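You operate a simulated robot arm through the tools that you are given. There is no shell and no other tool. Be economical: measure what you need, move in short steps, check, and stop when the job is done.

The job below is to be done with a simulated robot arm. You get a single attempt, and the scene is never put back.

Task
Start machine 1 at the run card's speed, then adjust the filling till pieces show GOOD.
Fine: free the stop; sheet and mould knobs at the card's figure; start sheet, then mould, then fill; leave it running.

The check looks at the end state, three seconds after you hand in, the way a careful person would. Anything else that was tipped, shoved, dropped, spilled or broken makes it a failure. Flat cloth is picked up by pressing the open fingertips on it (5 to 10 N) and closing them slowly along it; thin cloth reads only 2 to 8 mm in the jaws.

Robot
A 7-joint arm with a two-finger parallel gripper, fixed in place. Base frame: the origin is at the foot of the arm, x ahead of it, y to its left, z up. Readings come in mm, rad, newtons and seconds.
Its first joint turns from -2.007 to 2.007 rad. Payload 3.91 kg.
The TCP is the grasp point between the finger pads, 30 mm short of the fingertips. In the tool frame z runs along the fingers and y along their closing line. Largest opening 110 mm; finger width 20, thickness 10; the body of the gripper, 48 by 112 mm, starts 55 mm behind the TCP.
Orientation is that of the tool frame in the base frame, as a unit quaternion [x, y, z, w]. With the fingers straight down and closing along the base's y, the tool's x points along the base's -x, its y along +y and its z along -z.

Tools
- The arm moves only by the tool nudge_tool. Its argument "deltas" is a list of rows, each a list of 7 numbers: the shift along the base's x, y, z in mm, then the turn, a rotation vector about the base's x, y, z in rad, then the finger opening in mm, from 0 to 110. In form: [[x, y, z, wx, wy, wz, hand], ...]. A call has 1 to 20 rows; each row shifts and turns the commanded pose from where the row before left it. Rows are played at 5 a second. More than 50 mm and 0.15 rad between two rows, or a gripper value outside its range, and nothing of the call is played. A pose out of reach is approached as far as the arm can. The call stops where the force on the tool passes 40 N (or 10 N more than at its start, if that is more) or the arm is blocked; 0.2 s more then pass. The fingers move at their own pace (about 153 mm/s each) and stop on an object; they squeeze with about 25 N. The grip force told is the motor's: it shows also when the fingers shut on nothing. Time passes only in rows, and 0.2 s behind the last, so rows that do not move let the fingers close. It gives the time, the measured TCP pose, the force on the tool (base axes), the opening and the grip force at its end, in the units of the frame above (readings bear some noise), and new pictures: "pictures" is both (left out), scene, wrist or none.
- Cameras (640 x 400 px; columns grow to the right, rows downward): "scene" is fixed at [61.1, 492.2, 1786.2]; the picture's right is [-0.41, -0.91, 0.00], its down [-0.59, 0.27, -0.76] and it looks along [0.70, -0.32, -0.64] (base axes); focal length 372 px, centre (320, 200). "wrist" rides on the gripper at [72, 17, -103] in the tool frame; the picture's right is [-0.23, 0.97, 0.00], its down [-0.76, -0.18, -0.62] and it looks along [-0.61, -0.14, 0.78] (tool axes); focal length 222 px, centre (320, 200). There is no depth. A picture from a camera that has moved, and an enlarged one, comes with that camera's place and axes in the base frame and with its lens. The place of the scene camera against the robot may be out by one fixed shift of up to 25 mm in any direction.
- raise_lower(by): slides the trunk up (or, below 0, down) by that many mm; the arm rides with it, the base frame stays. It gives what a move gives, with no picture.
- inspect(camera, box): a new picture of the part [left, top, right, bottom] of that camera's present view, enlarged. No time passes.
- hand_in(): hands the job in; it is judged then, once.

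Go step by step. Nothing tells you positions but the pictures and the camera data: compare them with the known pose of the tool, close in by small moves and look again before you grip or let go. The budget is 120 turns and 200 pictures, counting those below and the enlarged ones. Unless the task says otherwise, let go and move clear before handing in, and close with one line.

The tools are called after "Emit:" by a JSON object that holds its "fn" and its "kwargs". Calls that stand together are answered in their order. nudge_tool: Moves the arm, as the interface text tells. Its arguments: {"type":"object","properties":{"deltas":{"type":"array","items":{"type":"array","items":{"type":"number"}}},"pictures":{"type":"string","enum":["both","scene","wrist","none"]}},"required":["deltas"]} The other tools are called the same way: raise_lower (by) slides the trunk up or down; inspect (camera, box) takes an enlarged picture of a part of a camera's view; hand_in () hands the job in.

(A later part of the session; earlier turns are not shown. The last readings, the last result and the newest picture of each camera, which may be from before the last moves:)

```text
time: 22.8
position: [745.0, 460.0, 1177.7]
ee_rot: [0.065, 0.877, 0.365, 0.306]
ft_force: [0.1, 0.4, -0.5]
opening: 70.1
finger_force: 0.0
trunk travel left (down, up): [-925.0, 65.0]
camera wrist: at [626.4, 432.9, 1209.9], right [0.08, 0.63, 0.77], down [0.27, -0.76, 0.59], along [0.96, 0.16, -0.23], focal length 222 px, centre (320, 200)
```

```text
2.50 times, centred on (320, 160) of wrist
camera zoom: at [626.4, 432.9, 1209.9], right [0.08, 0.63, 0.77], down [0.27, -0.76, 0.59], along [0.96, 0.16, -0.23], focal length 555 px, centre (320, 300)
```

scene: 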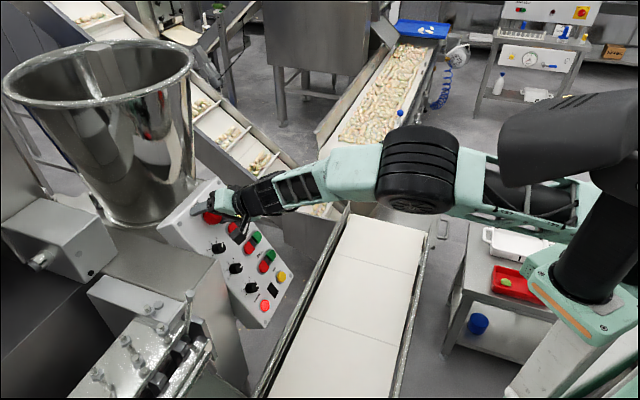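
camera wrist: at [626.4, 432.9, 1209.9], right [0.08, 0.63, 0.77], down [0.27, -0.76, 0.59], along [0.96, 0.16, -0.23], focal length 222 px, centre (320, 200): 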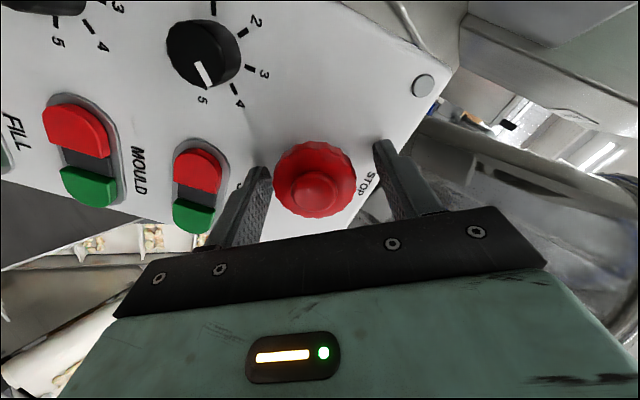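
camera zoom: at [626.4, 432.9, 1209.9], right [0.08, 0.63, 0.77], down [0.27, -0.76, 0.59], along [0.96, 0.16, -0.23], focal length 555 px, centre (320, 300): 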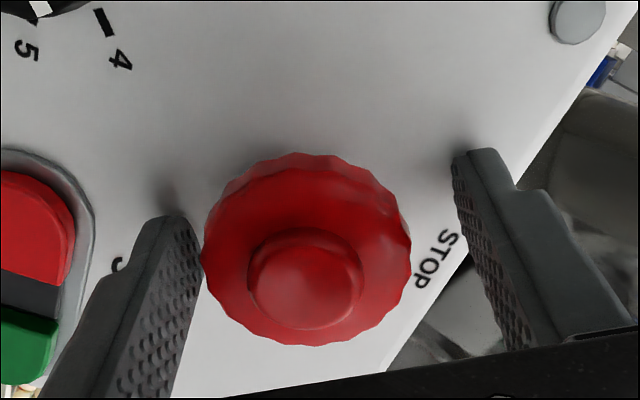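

I'll back off to the earlier viewing pose to compare the stop's height.

Emit:
{"fn": "nudge_tool", "kwargs": {"deltas": [[-14, -15, 13, 0, 0, 0, 90], [-14, -15, 13, -0.068, -0.073, 0.066, 90], [-10, -17, 12, -0.068, -0.073, 0.066, 90], [0, 0, 0, -0.068, -0.073, 0.066, 90], [0, 0, 0, -0.068, -0.073, 0.066, 90], [0, 0, 0, -0.068, -0.073, 0.066, 90], [0, 0, 0, -0.068, -0.073, 0.066, 90], [0, 0, 0, -0.068, -0.073, 0.066, 90], [0, 0, 0, -0.068, -0.073, 0.066, 90]], "pictures": "both"}}

Emit:
{"fn": "inspect", "kwargs": {"camera": "wrist", "box": [270, 60, 370, 180]}}

Emit:
{"fn": "inspect", "kwargs": {"camera": "scene", "box": [150, 170, 310, 340]}}

```text
time: 24.8
position: [709.0, 410.9, 1213.9]
ee_rot: [-0.349, 0.804, 0.19, 0.443]
ft_force: [0.3, -0.1, -0.8]
opening: 90.1
finger_force: 0.1
trunk travel left (down, up): [-925.0, 65.0]
camera wrist: at [610.4, 329.3, 1209.1], right [-0.63, 0.76, 0.19], down [0.05, -0.2, 0.98], along [0.78, 0.62, 0.09], focal length 222 px, centre (320, 200)
```

scene: 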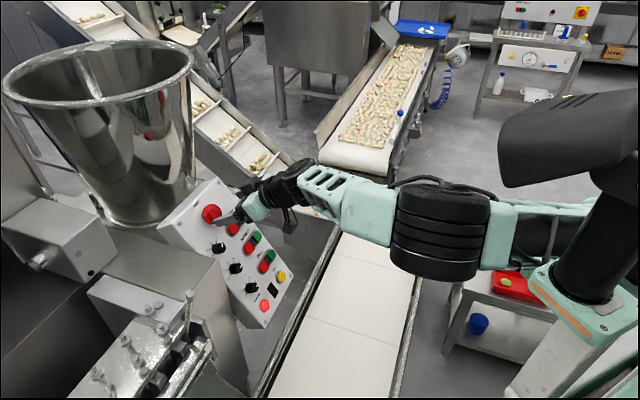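
wrist: 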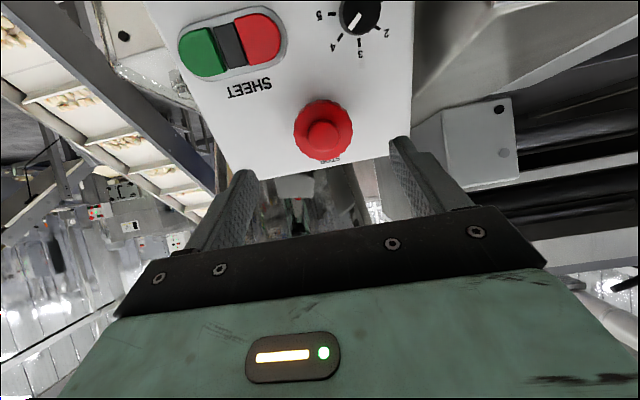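

```text
3.33 times, centred on (320, 120) of wrist
camera zoom: at [610.4, 329.3, 1209.1], right [-0.63, 0.76, 0.19], down [0.05, -0.2, 0.98], along [0.78, 0.62, 0.09], focal length 740 px, centre (320, 467)
```

zoom: 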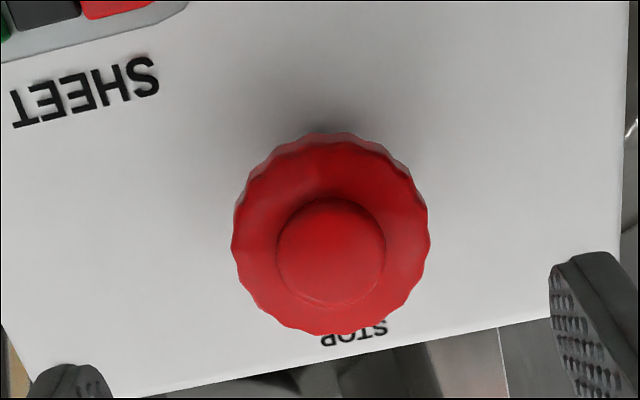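

```text
2.35 times, centred on (230, 255) of scene
camera zoom: at [61.1, 492.2, 1786.2], right [-0.41, -0.91, 0.0], down [-0.59, 0.27, -0.76], along [0.7, -0.32, -0.64], focal length 876 px, centre (532, 71)
```

zoom: 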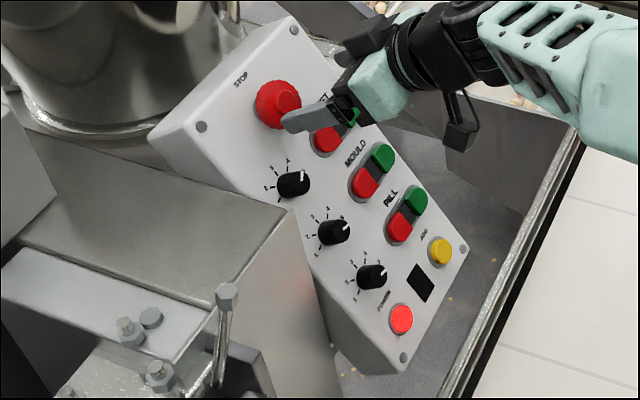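

Compared with before, the head now stands further out and covers part of the STOP label, so the stop is free. Next I'll hover over the sheet knob, pre-rotated clockwise to leave room for the turn.

Emit:
{"fn": "nudge_tool", "kwargs": {"deltas": [[-23.4, 4, -34.2, 0, 0, 0, 64], [-23.4, 4, -34.2, 0, 0, 0, 64], [0, 0, 0, 0.068, 0.073, -0.066, 64], [0, 0, 0, 0.068, 0.073, -0.066, 64], [0, 0, 0, 0.068, 0.073, -0.066, 64], [0, 0, 0, 0.068, 0.073, -0.066, 64], [0, 0, 0, 0.068, 0.073, -0.066, 64]], "pictures": "wrist"}}

Emit:
{"fn": "inspect", "kwargs": {"camera": "wrist", "box": [250, 60, 390, 180]}}

```text
time: 26.4
position: [660.6, 418.5, 1145.7]
ee_rot: [-0.092, 0.873, 0.307, 0.367]
ft_force: [-0.5, 0.1, -0.4]
opening: 64.0
finger_force: 0.1
trunk travel left (down, up): [-925.0, 65.0]
camera wrist: at [543.8, 373.5, 1159.1], right [-0.22, 0.76, 0.61], down [0.25, -0.57, 0.79], along [0.94, 0.32, -0.07], focal length 222 px, centre (320, 200)
```

wrist: 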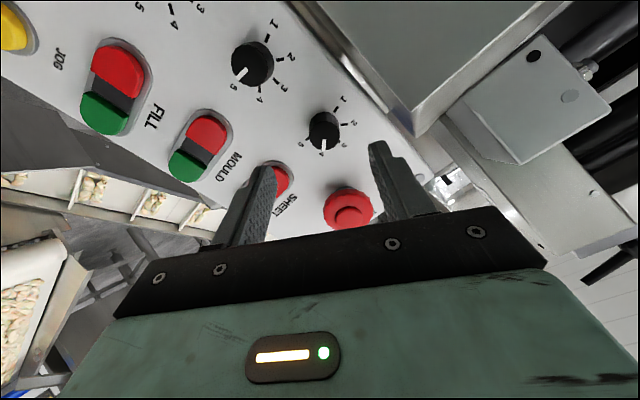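

```text
3.33 times, centred on (320, 120) of wrist
camera zoom: at [543.8, 373.5, 1159.1], right [-0.22, 0.76, 0.61], down [0.25, -0.57, 0.79], along [0.94, 0.32, -0.07], focal length 740 px, centre (320, 467)
```

zoom: 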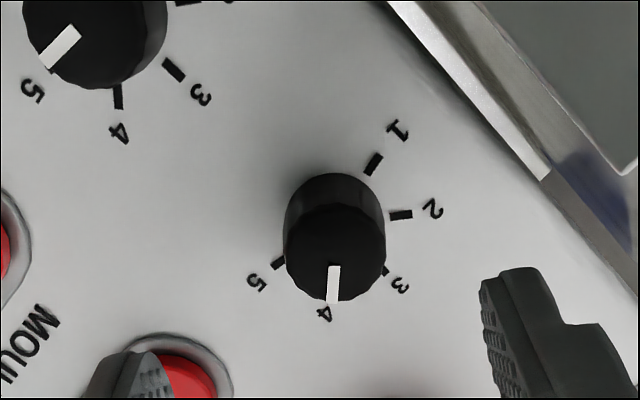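

The knob is slightly off-axis (about 8 mm). I'll correct, advance 30 mm and check.

Emit:
{"fn": "nudge_tool", "kwargs": {"deltas": [[-7.2, 2.9, -4.5, 0, 0, 0, 64], [17.5, 18.1, -16.2, 0, 0, 0, 64]], "pictures": "wrist"}}

Emit:
{"fn": "inspect", "kwargs": {"camera": "wrist", "box": [250, 60, 390, 180]}}

```text
time: 27.0
position: [671.9, 438.8, 1126.3]
ee_rot: [-0.093, 0.873, 0.307, 0.367]
ft_force: [-0.2, 0.1, 1.0]
opening: 64.2
finger_force: 0.1
trunk travel left (down, up): [-925.0, 65.0]
camera wrist: at [553.5, 393.6, 1139.6], right [-0.22, 0.76, 0.61], down [0.25, -0.57, 0.79], along [0.94, 0.32, -0.07], focal length 222 px, centre (320, 200)
```

wrist: 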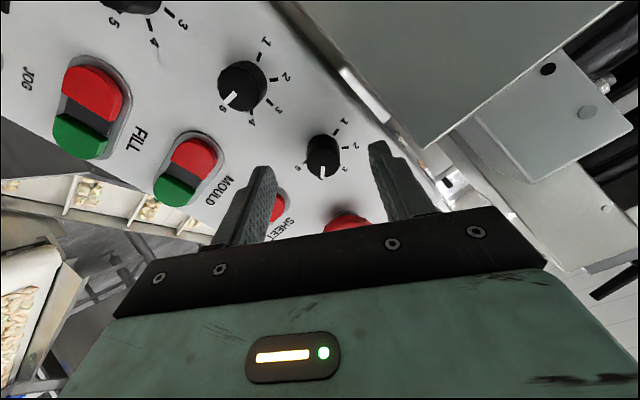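

```text
3.33 times, centred on (320, 120) of wrist
camera zoom: at [553.5, 393.6, 1139.6], right [-0.22, 0.76, 0.61], down [0.25, -0.57, 0.79], along [0.94, 0.32, -0.07], focal length 740 px, centre (320, 467)
```

zoom: 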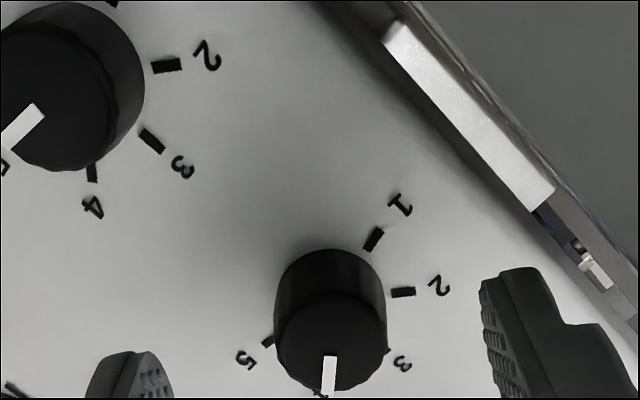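

Emit:
{"fn": "nudge_tool", "kwargs": {"deltas": [[10.9, 13.2, -9.6, 0, 0, 0, 64], [0, 0, 0, 0, 0, 0, 20], [0, 0, 0, 0, 0, 0, 20]], "pictures": "wrist"}}

Emit:
{"fn": "inspect", "kwargs": {"camera": "wrist", "box": [250, 60, 390, 200]}}

```text
time: 27.8
position: [682.8, 451.8, 1115.7]
ee_rot: [-0.094, 0.873, 0.307, 0.367]
ft_force: [2.0, 1.9, -1.1]
opening: 24.5
finger_force: 45.2
trunk travel left (down, up): [-925.0, 65.0]
camera wrist: at [564.9, 406.4, 1129.7], right [-0.22, 0.76, 0.61], down [0.25, -0.57, 0.79], along [0.94, 0.32, -0.07], focal length 222 px, centre (320, 200)
```

wrist: 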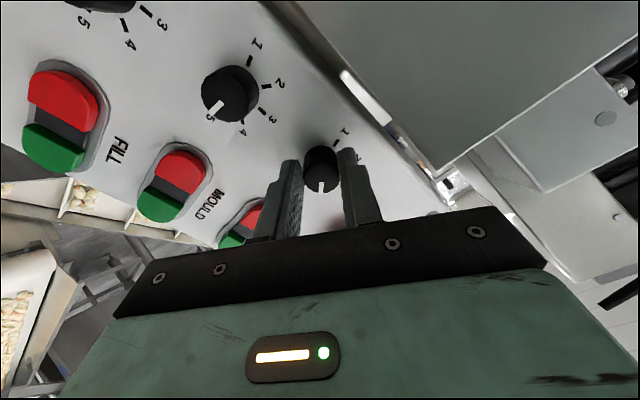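

```text
2.86 times, centred on (320, 130) of wrist
camera zoom: at [564.9, 406.4, 1129.7], right [-0.22, 0.76, 0.61], down [0.25, -0.57, 0.79], along [0.94, 0.32, -0.07], focal length 635 px, centre (320, 400)
```

zoom: 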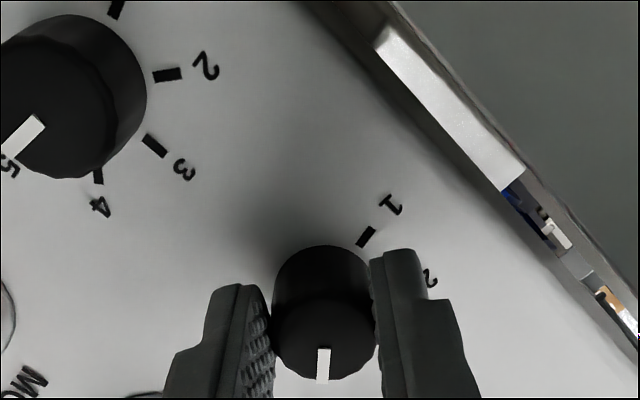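

Gripped the sheet knob. I'll turn counter-clockwise about 1.1 rad and check.

Emit:
{"fn": "nudge_tool", "kwargs": {"deltas": [[0, 0, 0, -0.0818, -0.0846, 0.0757, 20], [0, 0, 0, -0.0818, -0.0846, 0.0757, 20], [0, 0, 0, -0.0818, -0.0846, 0.0757, 20], [0, 0, 0, -0.0818, -0.0846, 0.0757, 20], [0, 0, 0, -0.0818, -0.0846, 0.0757, 20], [0, 0, 0, -0.0818, -0.0846, 0.0757, 20], [0, 0, 0, -0.0818, -0.0846, 0.0757, 20], [0, 0, 0, -0.0818, -0.0846, 0.0757, 20]], "pictures": "wrist"}}

Emit:
{"fn": "inspect", "kwargs": {"camera": "wrist", "box": [250, 60, 390, 200]}}

```text
time: 29.6
position: [686.2, 449.2, 1116.6]
ee_rot: [-0.541, 0.692, 0.061, 0.475]
ft_force: [12.6, -24.3, 2.1]
opening: 24.4
finger_force: 45.0
trunk travel left (down, up): [-925.0, 65.0]
camera wrist: at [615.2, 342.5, 1112.7], right [-0.79, 0.55, -0.25], down [-0.25, 0.08, 0.96], along [0.55, 0.83, 0.08], focal length 222 px, centre (320, 200)
```

wrist: 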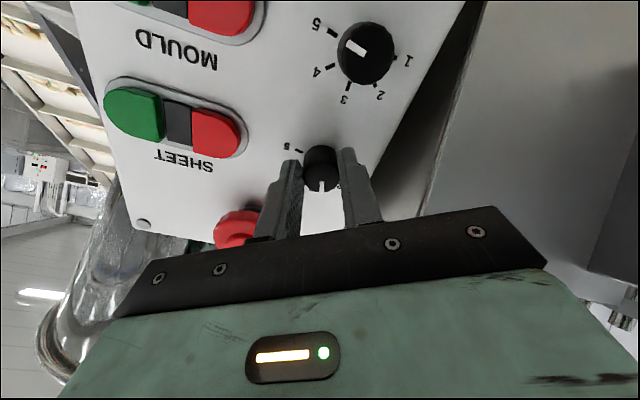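

```text
2.86 times, centred on (320, 130) of wrist
camera zoom: at [615.2, 342.5, 1112.7], right [-0.79, 0.55, -0.25], down [-0.25, 0.08, 0.96], along [0.55, 0.83, 0.08], focal length 635 px, centre (320, 400)
```

zoom: 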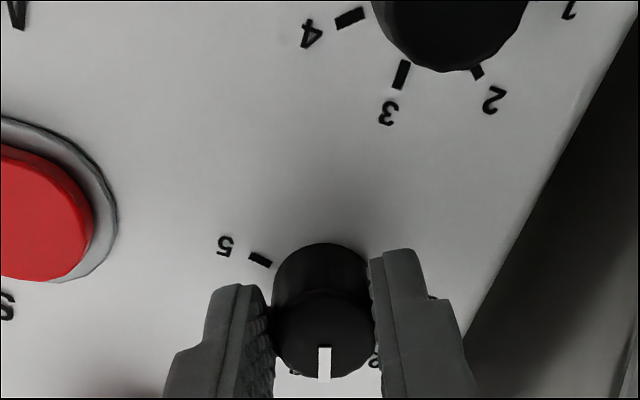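

I'll relieve the side force, turn another 0.4 rad, then release and retreat to view.

Emit:
{"fn": "nudge_tool", "kwargs": {"deltas": [[2.5, -2.4, 0, -0.0818, -0.0846, 0.0757, 20], [0, 0, 0, -0.0818, -0.0846, 0.0757, 20], [0, 0, 0, -0.07, -0.0725, 0.065, 20], [0, 0, 0, 0, 0, 0, 20], [0, 0, 0, 0, 0, 0, 64], [0, 0, 0, 0, 0, 0, 64], [-11.7, -12.1, 10.8, 0, 0, 0, 64], [-17.5, -18.1, 16.2, 0, 0, 0, 64]], "pictures": "wrist"}}

Emit:
{"fn": "inspect", "kwargs": {"camera": "wrist", "box": [250, 60, 390, 200]}}

```text
time: 31.4
position: [657.3, 421.1, 1142.1]
ee_rot: [0.67, -0.568, 0.031, -0.477]
ft_force: [0.7, -0.4, 0.4]
opening: 63.9
finger_force: 0.1
trunk travel left (down, up): [-925.0, 65.0]
camera wrist: at [610.1, 302.5, 1150.1], right [-0.79, 0.28, -0.54], down [-0.5, 0.21, 0.84], along [0.35, 0.94, -0.02], focal length 222 px, centre (320, 200)
```

wrist: 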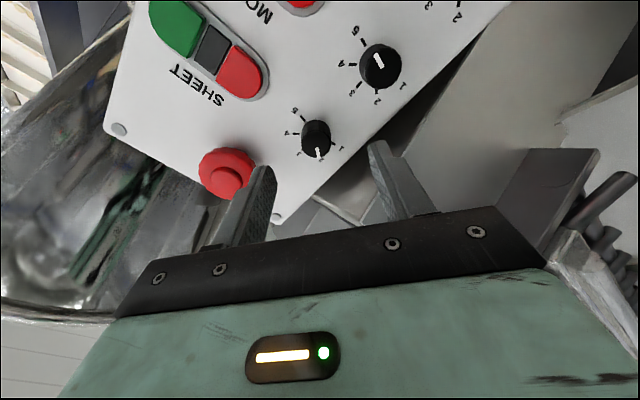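

```text
2.86 times, centred on (320, 130) of wrist
camera zoom: at [610.1, 302.5, 1150.1], right [-0.79, 0.28, -0.54], down [-0.5, 0.21, 0.84], along [0.35, 0.94, -0.02], focal length 635 px, centre (320, 400)
```

zoom: 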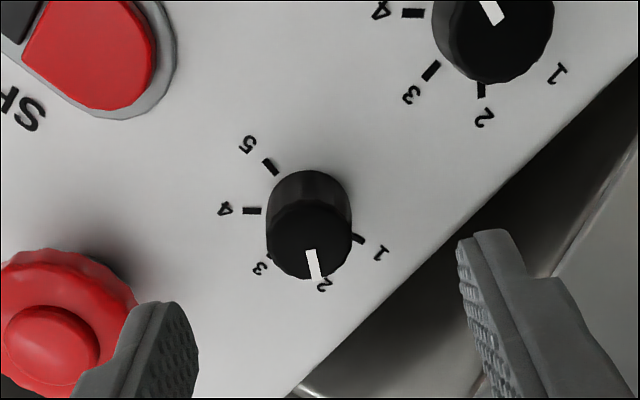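

Emit:
{"fn": "inspect", "kwargs": {"camera": "scene", "box": [200, 225, 260, 305]}}

```text
5.00 times, centred on (230, 265) of scene
camera zoom: at [61.1, 492.2, 1786.2], right [-0.41, -0.91, 0.0], down [-0.59, 0.27, -0.76], along [0.7, -0.32, -0.64], focal length 1861 px, centre (770, -125)
```

zoom: 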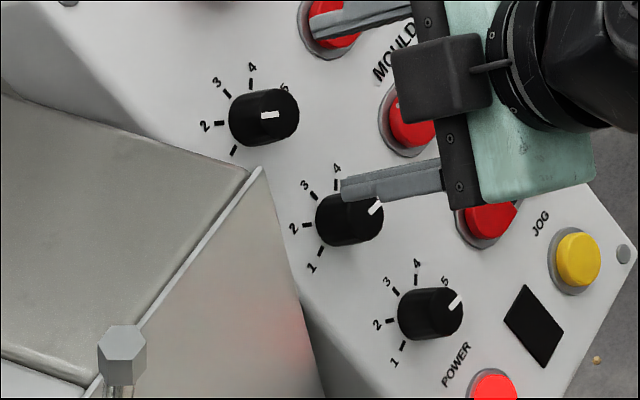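

The sheet knob now points at 2. Next the mould knob: hover over it, rotated clockwise for the 5→2 turn.

Emit:
{"fn": "nudge_tool", "kwargs": {"deltas": [[-12.5, -13.8, -28.8, 0, 0, 0, 64], [-12.5, -13.8, -28.8, 0, 0, 0, 64], [0, 0, 0, 0.0818, 0.0846, -0.0757, 64], [0, 0, 0, 0.0818, 0.0846, -0.0757, 64], [0, 0, 0, 0.0818, 0.0846, -0.0757, 64], [0, 0, 0, 0.0818, 0.0846, -0.0757, 64], [0, 0, 0, 0.0818, 0.0846, -0.0757, 64], [0, 0, 0, 0.0818, 0.0846, -0.0757, 64], [0, 0, 0, 0.0818, 0.0846, -0.0757, 64], [0, 0, 0, 0.0818, 0.0846, -0.0757, 64], [0, 0, 0, 0.0818, 0.0846, -0.0757, 64], [0, 0, 0, 0.0818, 0.0846, -0.0757, 64], [0, 0, 0, 0.0818, 0.0846, -0.0757, 64], [0, 0, 0, 0.0818, 0.0846, -0.0757, 64], [0, 0, 0, 0.0818, 0.0846, -0.0757, 64]], "pictures": "wrist"}}

```text
time: 34.6
position: [629.9, 392.1, 1086.2]
ee_rot: [0.04, 0.877, 0.359, 0.316]
ft_force: [-1.6, 0.4, 0.3]
opening: 63.9
finger_force: 0.0
trunk travel left (down, up): [-925.0, 65.0]
camera wrist: at [511.2, 363.5, 1114.2], right [0.03, 0.65, 0.76], down [0.27, -0.73, 0.62], along [0.96, 0.19, -0.2], focal length 222 px, centre (320, 200)
```

wrist: 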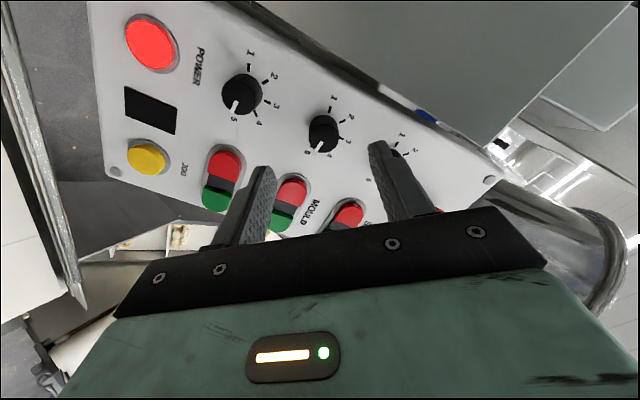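

Emit:
{"fn": "nudge_tool", "kwargs": {"deltas": [[-4.4, 3.3, -1, 0, 0, 0, 64], [14.6, 15.1, -13.5, 0, 0, 0, 64], [13.4, 13.9, -12.5, 0, 0, 0, 64], [0, 0, 0, 0, 0, 0, 64]], "pictures": "wrist"}}

Emit:
{"fn": "inspect", "kwargs": {"camera": "wrist", "box": [250, 60, 390, 200]}}

```text
time: 35.6
position: [655.1, 424.9, 1058.2]
ee_rot: [0.037, 0.877, 0.359, 0.317]
ft_force: [-0.4, -0.1, 0.3]
opening: 63.8
finger_force: 0.1
trunk travel left (down, up): [-925.0, 65.0]
camera wrist: at [534.9, 395.1, 1087.5], right [0.02, 0.65, 0.76], down [0.27, -0.73, 0.62], along [0.96, 0.19, -0.2], focal length 222 px, centre (320, 200)
```

wrist: 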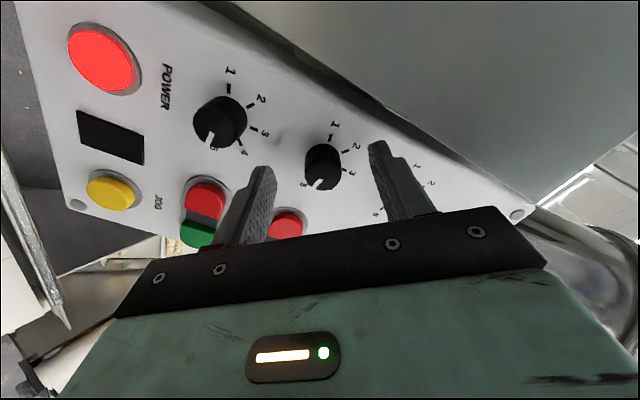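

```text
2.86 times, centred on (320, 130) of wrist
camera zoom: at [534.9, 395.1, 1087.5], right [0.02, 0.65, 0.76], down [0.27, -0.73, 0.62], along [0.96, 0.19, -0.2], focal length 635 px, centre (320, 400)
```

zoom: 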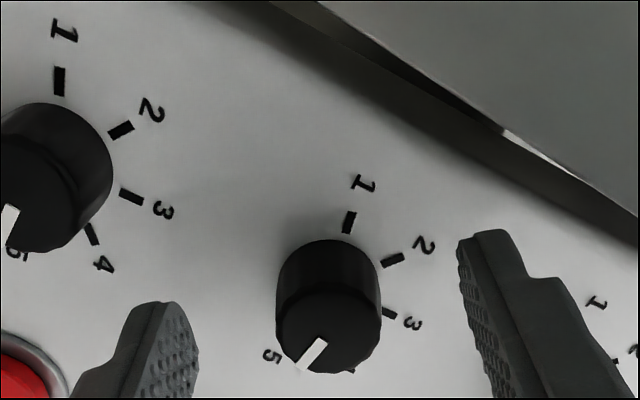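

Emit:
{"fn": "nudge_tool", "kwargs": {"deltas": [[-0.3, 1.5, 1.3, 0, 0, 0, 64], [0, 0, 0, 0, 0, 0, 20], [0, 0, 0, 0, 0, 0, 20], [0, 0, 0, -0.0818, -0.0846, 0.0757, 20], [0, 0, 0, -0.0818, -0.0846, 0.0757, 20], [0, 0, 0, -0.0818, -0.0846, 0.0757, 20], [0, 0, 0, -0.0818, -0.0846, 0.0757, 20], [0, 0, 0, -0.0818, -0.0846, 0.0757, 20], [0, 0, 0, -0.0818, -0.0846, 0.0757, 20], [0, 0, 0, -0.0818, -0.0846, 0.0757, 20], [0, 0, 0, -0.0818, -0.0846, 0.0757, 20], [0, 0, 0, -0.0818, -0.0846, 0.0757, 20], [0, 0, 0, -0.0818, -0.0846, 0.0757, 20]], "pictures": "wrist"}}

Emit:
{"fn": "inspect", "kwargs": {"camera": "wrist", "box": [250, 60, 390, 200]}}

```text
time: 38.4
position: [659.1, 420.8, 1058.2]
ee_rot: [-0.533, 0.698, 0.066, 0.474]
ft_force: [10.8, -35.6, -12.6]
opening: 24.7
finger_force: 44.9
trunk travel left (down, up): [-925.0, 65.0]
camera wrist: at [585.9, 315.7, 1054.4], right [-0.79, 0.57, -0.24], down [-0.24, 0.07, 0.97], along [0.57, 0.82, 0.08], focal length 222 px, centre (320, 200)
```

wrist: 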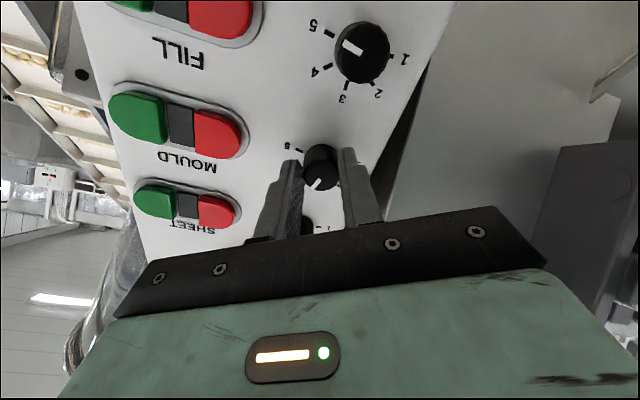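

```text
2.86 times, centred on (320, 130) of wrist
camera zoom: at [585.9, 315.7, 1054.4], right [-0.79, 0.57, -0.24], down [-0.24, 0.07, 0.97], along [0.57, 0.82, 0.08], focal length 635 px, centre (320, 400)
```

zoom: 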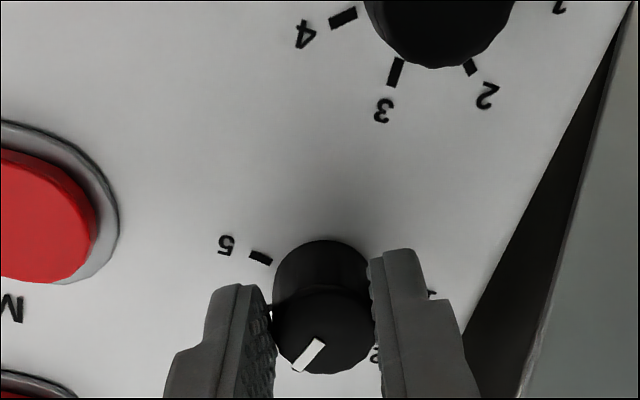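

Emit:
{"fn": "nudge_tool", "kwargs": {"deltas": [[1.2, -3.8, -1.3, 0, 0, 0, 20], [0, 0, 0, -0.0818, -0.0846, 0.0757, 20], [0, 0, 0, -0.0818, -0.0846, 0.0757, 20], [0, 0, 0, -0.0818, -0.0846, 0.0757, 20], [0, 0, 0, -0.0818, -0.0846, 0.0757, 20]], "pictures": "none"}}

```text
time: 39.6
position: [661.3, 420.4, 1058.8]
ee_rot: [0.705, -0.521, 0.068, -0.476]
ft_force: [27.0, -15.0, -0.1]
opening: 24.7
finger_force: 45.6
trunk travel left (down, up): [-925.0, 65.0]
```

Emit:
{"fn": "nudge_tool", "kwargs": {"deltas": [[3, -1.6, 0, 0, 0, 0, 20], [0.5, 0, 0, -0.0818, -0.0846, 0.0757, 20], [0.5, 0, 0, -0.0818, -0.0846, 0.0757, 20], [0.5, 0, 0, -0.0818, -0.0846, 0.0757, 20], [0, 0, 0, -0.035, -0.036, 0.032, 20], [0, 0, 0, 0, 0, 0, 20]], "pictures": "wrist"}}

Emit:
{"fn": "inspect", "kwargs": {"camera": "wrist", "box": [250, 60, 390, 200]}}

```text
time: 40.5
position: [659.6, 421.7, 1061.9]
ee_rot: [0.78, -0.403, 0.137, -0.458]
ft_force: [2.5, -9.4, -12.8]
opening: 24.5
finger_force: 44.8
trunk travel left (down, up): [-925.0, 65.0]
stopped in row 4: the force on the tool passed its limit (the readings are from after the stop); the commanded pose is now the measured one
camera wrist: at [638.1, 299.8, 1092.5], right [-0.63, -0.08, -0.77], down [-0.76, 0.24, 0.6], along [0.14, 0.97, -0.21], focal length 222 px, centre (320, 200)
```

wrist: 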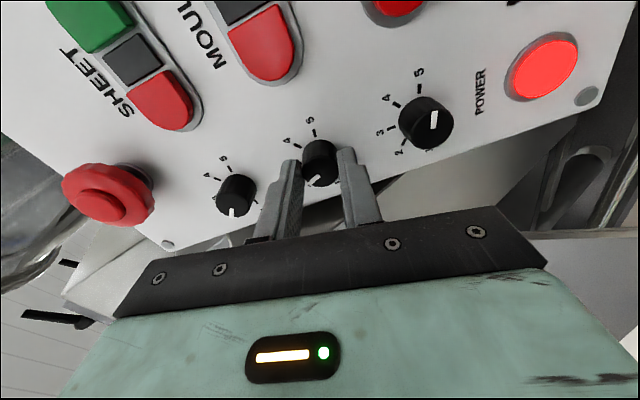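

```text
2.86 times, centred on (320, 130) of wrist
camera zoom: at [638.1, 299.8, 1092.5], right [-0.63, -0.08, -0.77], down [-0.76, 0.24, 0.6], along [0.14, 0.97, -0.21], focal length 635 px, centre (320, 400)
```

zoom: 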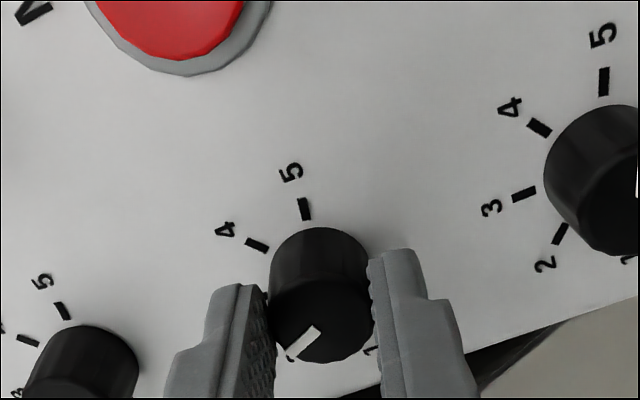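

I'll release, back off, and compare the pointer angles of sheet and mould.

Emit:
{"fn": "nudge_tool", "kwargs": {"deltas": [[0, 0, 0, 0, 0, 0, 64], [0, 0, 0, 0, 0, 0, 64], [-17.5, -18.1, 16.2, 0, 0, 0, 64], [-17.5, -18.1, 16.2, 0, 0, 0, 64], [-17.5, -18.1, 16.2, 0, 0, 0, 64]], "pictures": "wrist"}}

Emit:
{"fn": "inspect", "kwargs": {"camera": "wrist", "box": [220, 60, 360, 200]}}

Emit:
{"fn": "inspect", "kwargs": {"camera": "scene", "box": [200, 225, 260, 305]}}

```text
time: 41.8
position: [659.3, 318.9, 1107.0]
ee_rot: [0.759, -0.442, 0.168, -0.447]
ft_force: [-0.3, 0.0, -0.1]
opening: 64.0
finger_force: 0.0
trunk travel left (down, up): [-925.0, 65.0]
camera wrist: at [624.0, 201.0, 1138.7], right [-0.63, -0.02, -0.77], down [-0.73, 0.33, 0.59], along [0.25, 0.94, -0.22], focal length 222 px, centre (320, 200)
```

wrist: 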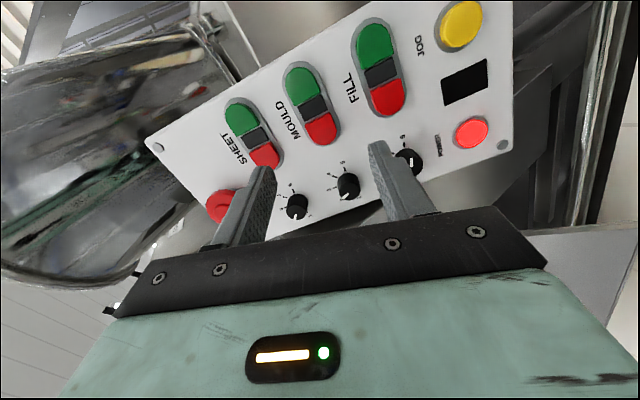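

```text
2.86 times, centred on (290, 130) of wrist
camera zoom: at [624.0, 201.0, 1138.7], right [-0.63, -0.02, -0.77], down [-0.73, 0.33, 0.59], along [0.25, 0.94, -0.22], focal length 635 px, centre (406, 400)
```

zoom: 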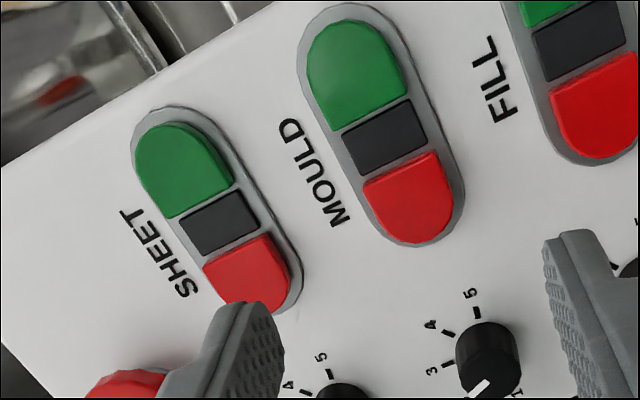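

```text
5.00 times, centred on (230, 265) of scene
camera zoom: at [61.1, 492.2, 1786.2], right [-0.41, -0.91, 0.0], down [-0.59, 0.27, -0.76], along [0.7, -0.32, -0.64], focal length 1861 px, centre (770, -125)
```

zoom: 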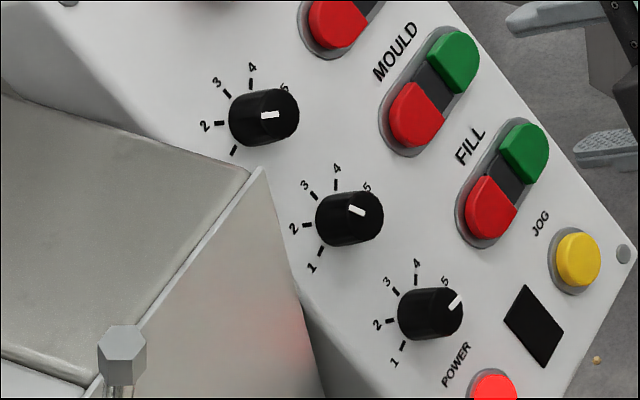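

The sheet is at 2; mould reads about 2.6, so it needs ~0.45 rad more. I'll unwind the wrist and regrip the mould knob near the neutral orientation.

Emit:
{"fn": "nudge_tool", "kwargs": {"deltas": [[-2.8, 7.2, -2.1, 0.091, 0.074, -0.076, 64], [-2.8, 7.2, -2.1, 0.091, 0.074, -0.076, 64], [-2.8, 7.2, -2.1, 0.091, 0.074, -0.076, 64], [-2.8, 7.2, -2.1, 0.091, 0.074, -0.076, 64], [-2.8, 7.2, -2.1, 0.091, 0.074, -0.076, 64], [-2.8, 7.2, -2.1, 0.091, 0.074, -0.076, 64], [-2.8, 7.2, -2.1, 0.091, 0.074, -0.076, 64], [-2.8, 7.2, -2.1, 0.091, 0.074, -0.076, 64], [-2.8, 7.2, -2.1, 0.091, 0.074, -0.076, 64], [-2.8, 7.2, -2.1, 0, 0, 0.12, 64]], "pictures": "wrist"}}

Emit:
{"fn": "inspect", "kwargs": {"camera": "wrist", "box": [250, 60, 390, 200]}}

```text
time: 42.5
position: [665.2, 326.3, 1100.1]
ee_rot: [0.659, -0.569, 0.105, -0.481]
ft_force: [-0.7, 0.7, 0.3]
opening: 64.2
finger_force: 0.1
trunk travel left (down, up): [-925.0, 65.0]
stopped in row 3: the arm was blocked; the commanded pose is now the measured one
camera wrist: at [609.6, 212.3, 1111.0], right [-0.71, 0.3, -0.64], down [-0.56, 0.31, 0.77], along [0.43, 0.9, -0.05], focal length 222 px, centre (320, 200)
```

wrist: 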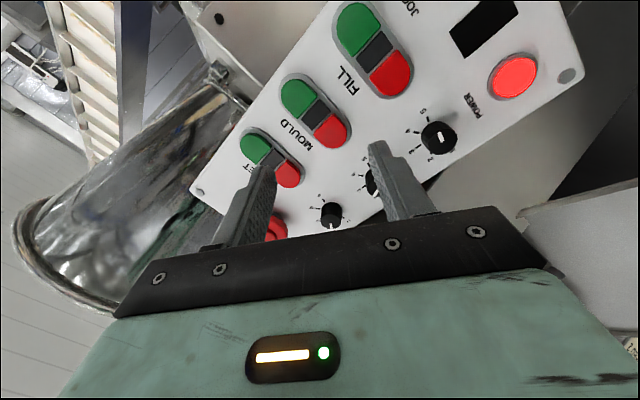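

```text
2.86 times, centred on (320, 130) of wrist
camera zoom: at [609.6, 212.3, 1111.0], right [-0.71, 0.3, -0.64], down [-0.56, 0.31, 0.77], along [0.43, 0.9, -0.05], focal length 635 px, centre (320, 400)
```

zoom: 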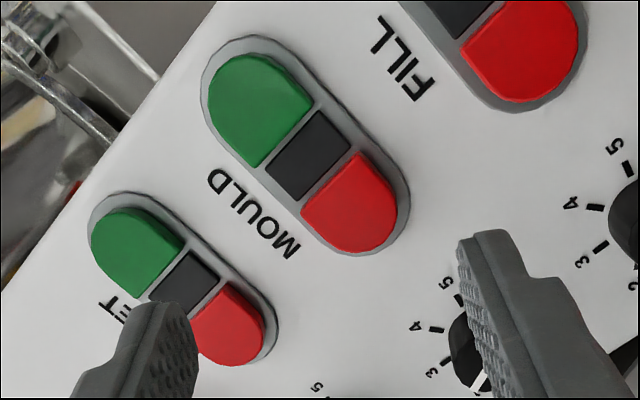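

The arm reports being blocked; I'll look at the scene.

Emit:
{"fn": "nudge_tool", "kwargs": {"deltas": [[-5, -5, 5, 0, 0, 0, 64]], "pictures": "scene"}}

```text
time: 42.9
position: [665.7, 316.4, 1105.1]
ee_rot: [0.656, -0.572, 0.108, -0.48]
ft_force: [-1.2, 0.5, -0.3]
opening: 64.1
finger_force: 0.1
trunk travel left (down, up): [-925.0, 65.0]
```

scene: 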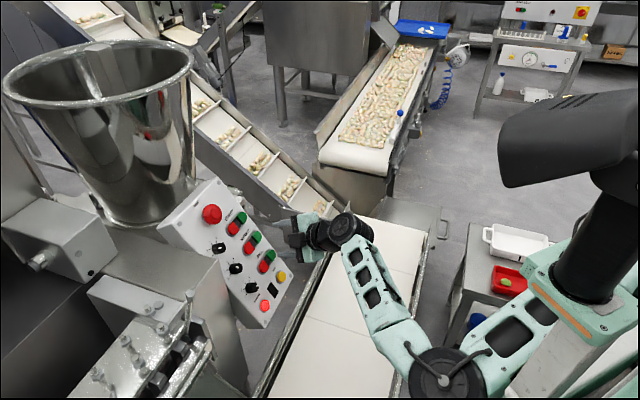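

The elbow has swung into an awkward posture. I'll try unwinding the wrist only, in small steps.

Emit:
{"fn": "nudge_tool", "kwargs": {"deltas": [[0, 0, 8, 0.06, 0.05, -0.05, 64], [0, 0, 8, 0.06, 0.05, -0.05, 64], [0, 0, 8, 0.06, 0.05, -0.05, 64], [0, 0, 8, 0.06, 0.05, -0.05, 64], [0, 0, 8, 0.06, 0.05, -0.05, 64]], "pictures": "scene"}}

```text
time: 44.1
position: [662.1, 321.1, 1144.7]
ee_rot: [-0.512, 0.711, 0.005, 0.483]
ft_force: [0.0, 0.8, -0.2]
opening: 63.9
finger_force: 0.0
trunk travel left (down, up): [-925.0, 65.0]
```

scene: 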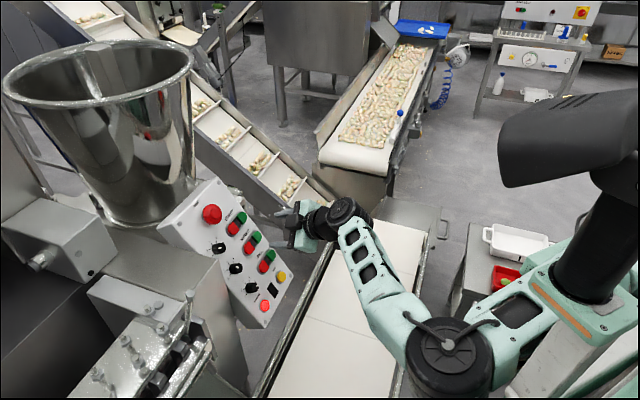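

Emit:
{"fn": "nudge_tool", "kwargs": {"deltas": [[-5, 11.7, -9.7, 0.058, 0.05, -0.022, 64], [-5, 11.7, -9.7, 0.058, 0.05, -0.022, 64], [-5, 11.7, -9.7, 0.058, 0.05, -0.022, 64], [-5, 11.7, -9.7, 0.058, 0.05, -0.022, 64], [-5, 11.7, -9.7, 0.058, 0.05, -0.022, 64], [-5, 11.7, -9.7, 0.058, 0.05, -0.022, 64]], "pictures": "both"}}

```text
time: 45.5
position: [633.5, 390.0, 1088.0]
ee_rot: [-0.366, 0.795, 0.172, 0.453]
ft_force: [-0.9, -0.1, 1.1]
opening: 64.1
finger_force: 0.1
trunk travel left (down, up): [-925.0, 65.0]
camera wrist: at [537.1, 307.6, 1080.1], right [-0.65, 0.75, 0.13], down [0.01, -0.17, 0.99], along [0.76, 0.64, 0.11], focal length 222 px, centre (320, 200)
```

scene: 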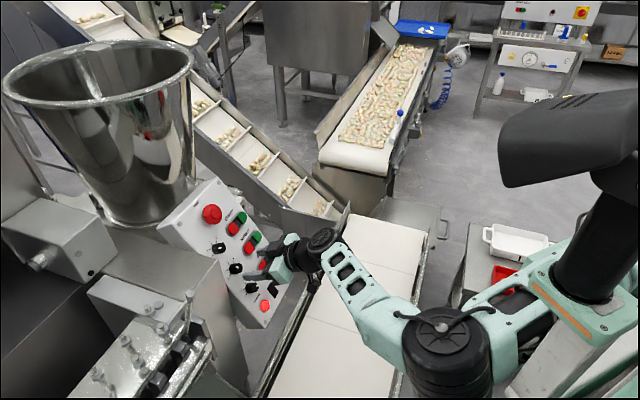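
wrist: 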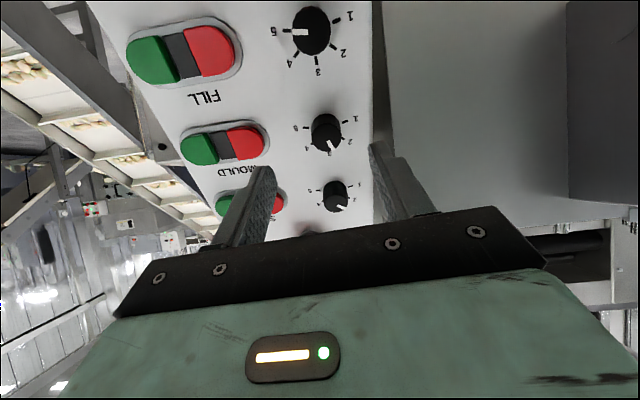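

Back in a good pose in front of the mould knob. A closer look at pointers.

Emit:
{"fn": "inspect", "kwargs": {"camera": "wrist", "box": [285, 95, 375, 215]}}

```text
3.33 times, centred on (330, 155) of wrist
camera zoom: at [537.1, 307.6, 1080.1], right [-0.65, 0.75, 0.13], down [0.01, -0.17, 0.99], along [0.76, 0.64, 0.11], focal length 740 px, centre (287, 350)
```

zoom: 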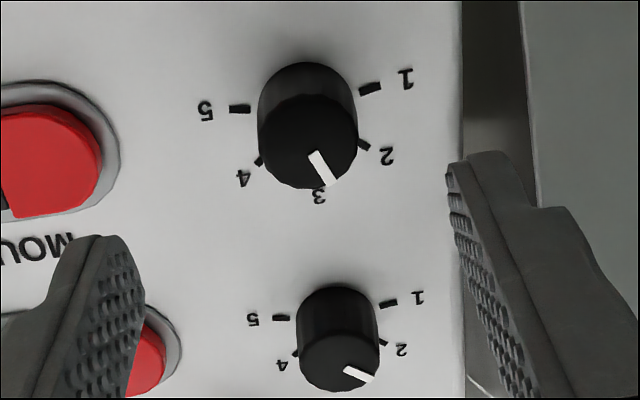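

Mould reads ≈2.6 (needs ~0.5 rad more CCW). I'll grip it again.

Emit:
{"fn": "nudge_tool", "kwargs": {"deltas": [[-5, 0.4, -5, 0, 0, 0, 64], [14.8, 15.1, -13.3, 0, 0, 0, 64], [14.8, 15.1, -13.3, 0, 0, 0, 64], [0, 0, 0, 0, 0, 0, 64]], "pictures": "wrist"}}

Emit:
{"fn": "inspect", "kwargs": {"camera": "wrist", "box": [250, 80, 390, 220]}}

```text
time: 46.5
position: [655.8, 422.2, 1054.5]
ee_rot: [-0.369, 0.793, 0.171, 0.453]
ft_force: [0.0, 0.4, 0.3]
opening: 63.9
finger_force: 0.1
trunk travel left (down, up): [-925.0, 65.0]
camera wrist: at [559.5, 338.0, 1048.3], right [-0.65, 0.75, 0.13], down [0.01, -0.17, 0.99], along [0.76, 0.64, 0.1], focal length 222 px, centre (320, 200)
```

wrist: 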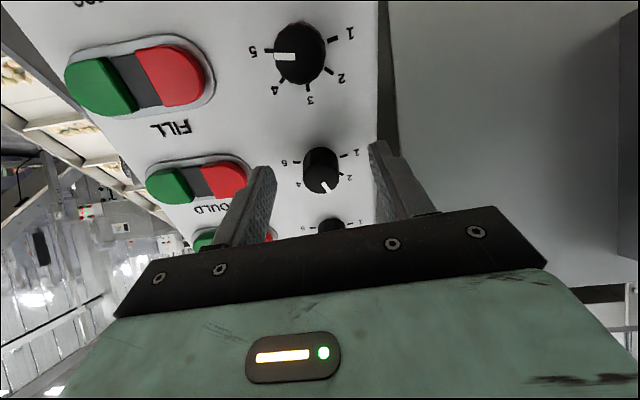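

```text
2.86 times, centred on (320, 150) of wrist
camera zoom: at [559.5, 338.0, 1048.3], right [-0.65, 0.75, 0.13], down [0.01, -0.17, 0.99], along [0.76, 0.64, 0.1], focal length 635 px, centre (320, 343)
```

zoom: 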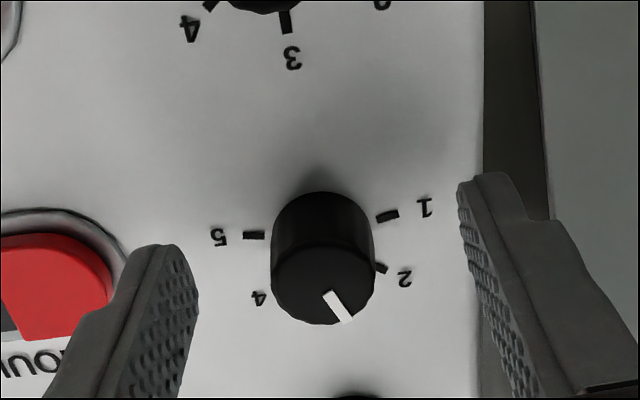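

Emit:
{"fn": "nudge_tool", "kwargs": {"deltas": [[0, 0, 0, 0, 0, 0, 20], [0, 0, 0, 0, 0, 0, 20], [0, 0, 0, -0.08, -0.0817, 0.0718, 20], [0, 0, 0, -0.08, -0.0817, 0.0718, 20], [0, 0, 0, -0.08, -0.0817, 0.0718, 20], [0, 0, 0, -0.08, -0.0817, 0.0718, 20], [0, 0, 0, 0, 0, 0, 20]], "pictures": "wrist"}}

Emit:
{"fn": "inspect", "kwargs": {"camera": "wrist", "box": [250, 80, 390, 220]}}

```text
time: 48.1
position: [658.2, 418.8, 1055.3]
ee_rot: [-0.565, 0.668, 0.041, 0.483]
ft_force: [18.7, -13.4, 10.4]
opening: 24.5
finger_force: 45.0
trunk travel left (down, up): [-925.0, 65.0]
camera wrist: at [592.3, 310.0, 1052.9], right [-0.8, 0.51, -0.32], down [-0.31, 0.11, 0.94], along [0.52, 0.85, 0.08], focal length 222 px, centre (320, 200)
```

wrist: 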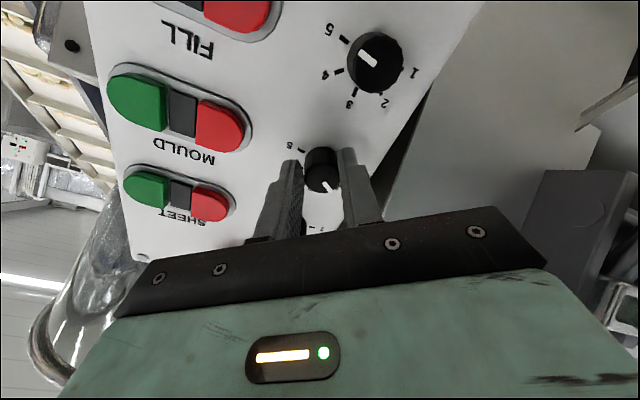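

```text
2.86 times, centred on (320, 150) of wrist
camera zoom: at [592.3, 310.0, 1052.9], right [-0.8, 0.51, -0.32], down [-0.31, 0.11, 0.94], along [0.52, 0.85, 0.08], focal length 635 px, centre (320, 343)
```

zoom: 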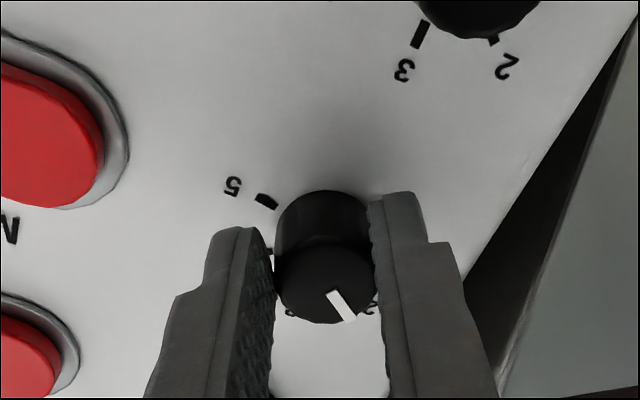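

Emit:
{"fn": "nudge_tool", "kwargs": {"deltas": [[0, 0, 0, 0, 0, 0, 64], [0, 0, 0, 0, 0, 0, 64], [-14.8, -15.1, 13.3, 0, 0, 0, 64], [-14.8, -15.1, 13.3, 0.08, 0.0817, -0.0718, 64], [-8, -8, 6, 0.08, 0.0817, -0.0718, 64], [-5, 0, 15, 0.08, 0.0817, -0.0718, 64], [0, 0, 30, 0.08, 0.0817, -0.0718, 64]], "pictures": "both"}}

Emit:
{"fn": "inspect", "kwargs": {"camera": "wrist", "box": [280, 60, 380, 180]}}

Emit:
{"fn": "inspect", "kwargs": {"camera": "scene", "box": [205, 230, 255, 290]}}

```text
time: 49.7
position: [643.3, 353.1, 1127.8]
ee_rot: [-0.346, 0.806, 0.148, 0.457]
ft_force: [-0.7, -0.2, -0.4]
opening: 64.3
finger_force: 0.0
trunk travel left (down, up): [-925.0, 65.0]
camera wrist: at [541.6, 276.2, 1120.8], right [-0.6, 0.79, 0.12], down [-0.01, -0.15, 0.99], along [0.8, 0.59, 0.1], focal length 222 px, centre (320, 200)
```

scene: 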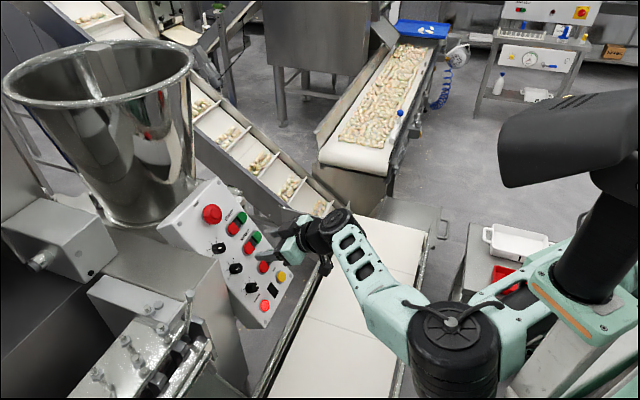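
wrist: 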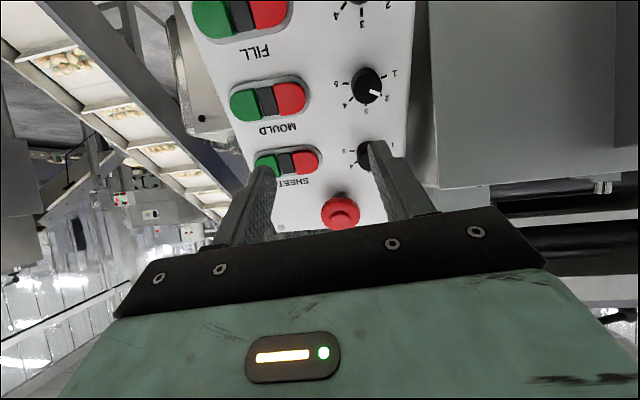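

```text
3.33 times, centred on (330, 120) of wrist
camera zoom: at [541.6, 276.2, 1120.8], right [-0.6, 0.79, 0.12], down [-0.01, -0.15, 0.99], along [0.8, 0.59, 0.1], focal length 740 px, centre (287, 467)
```

zoom: 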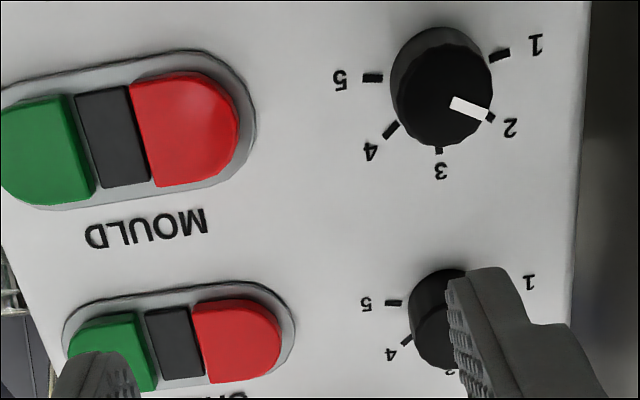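

```text
6.67 times, centred on (230, 260) of scene
camera zoom: at [61.1, 492.2, 1786.2], right [-0.41, -0.91, 0.0], down [-0.59, 0.27, -0.76], along [0.7, -0.32, -0.64], focal length 2481 px, centre (920, -200)
```

zoom: 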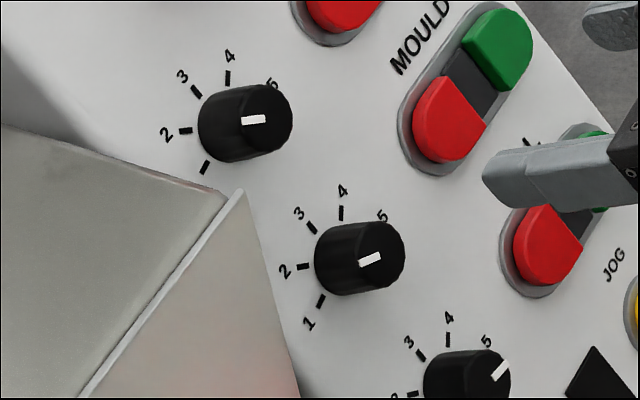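

Sheet reads 2.0; mould may be slightly past 2 (≈1.75). I'll get a better-centred view.

Emit:
{"fn": "nudge_tool", "kwargs": {"deltas": [[-7, 18, -22, 0, 0, 0, 64], [-7, 18, -22, 0, 0, 0, 64], [0, 0, 0, 0, 0, 0, 64]], "pictures": "wrist"}}

Emit:
{"fn": "inspect", "kwargs": {"camera": "wrist", "box": [285, 95, 375, 215]}}

```text
time: 50.5
position: [643.2, 380.4, 1117.6]
ee_rot: [-0.303, 0.814, 0.164, 0.468]
ft_force: [-0.4, 3.1, -0.7]
opening: 64.2
finger_force: 0.1
trunk travel left (down, up): [-925.0, 65.0]
camera wrist: at [537.8, 310.3, 1107.3], right [-0.55, 0.82, 0.18], down [-0.01, -0.22, 0.98], along [0.84, 0.53, 0.13], focal length 222 px, centre (320, 200)
```

wrist: 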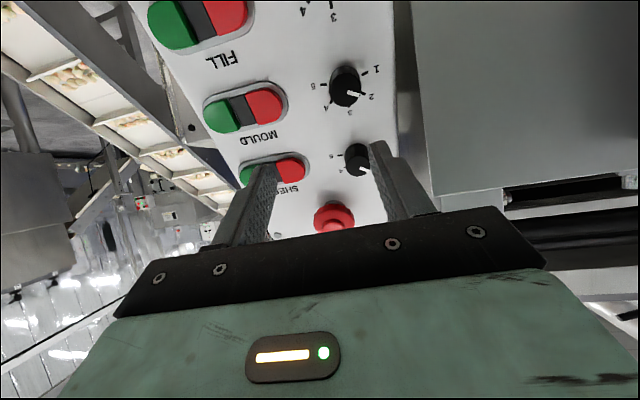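

```text
3.33 times, centred on (330, 155) of wrist
camera zoom: at [537.8, 310.3, 1107.3], right [-0.55, 0.82, 0.18], down [-0.01, -0.22, 0.98], along [0.84, 0.53, 0.13], focal length 740 px, centre (287, 350)
```

zoom: 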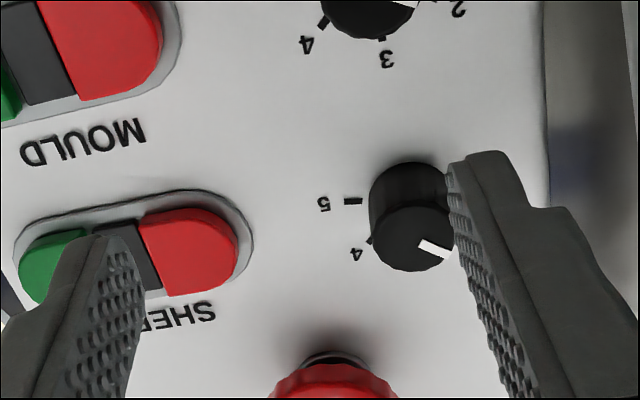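

Emit:
{"fn": "nudge_tool", "kwargs": {"deltas": [[0, 0, 0, 0, 0, 0, 64], [0, 0, 0, 0, 0, 0, 64]], "pictures": "none"}}

```text
time: 51.1
position: [642.1, 385.1, 1118.2]
ee_rot: [-0.308, 0.812, 0.167, 0.467]
ft_force: [0.5, -3.1, 0.3]
opening: 63.9
finger_force: 0.0
trunk travel left (down, up): [-925.0, 65.0]
```

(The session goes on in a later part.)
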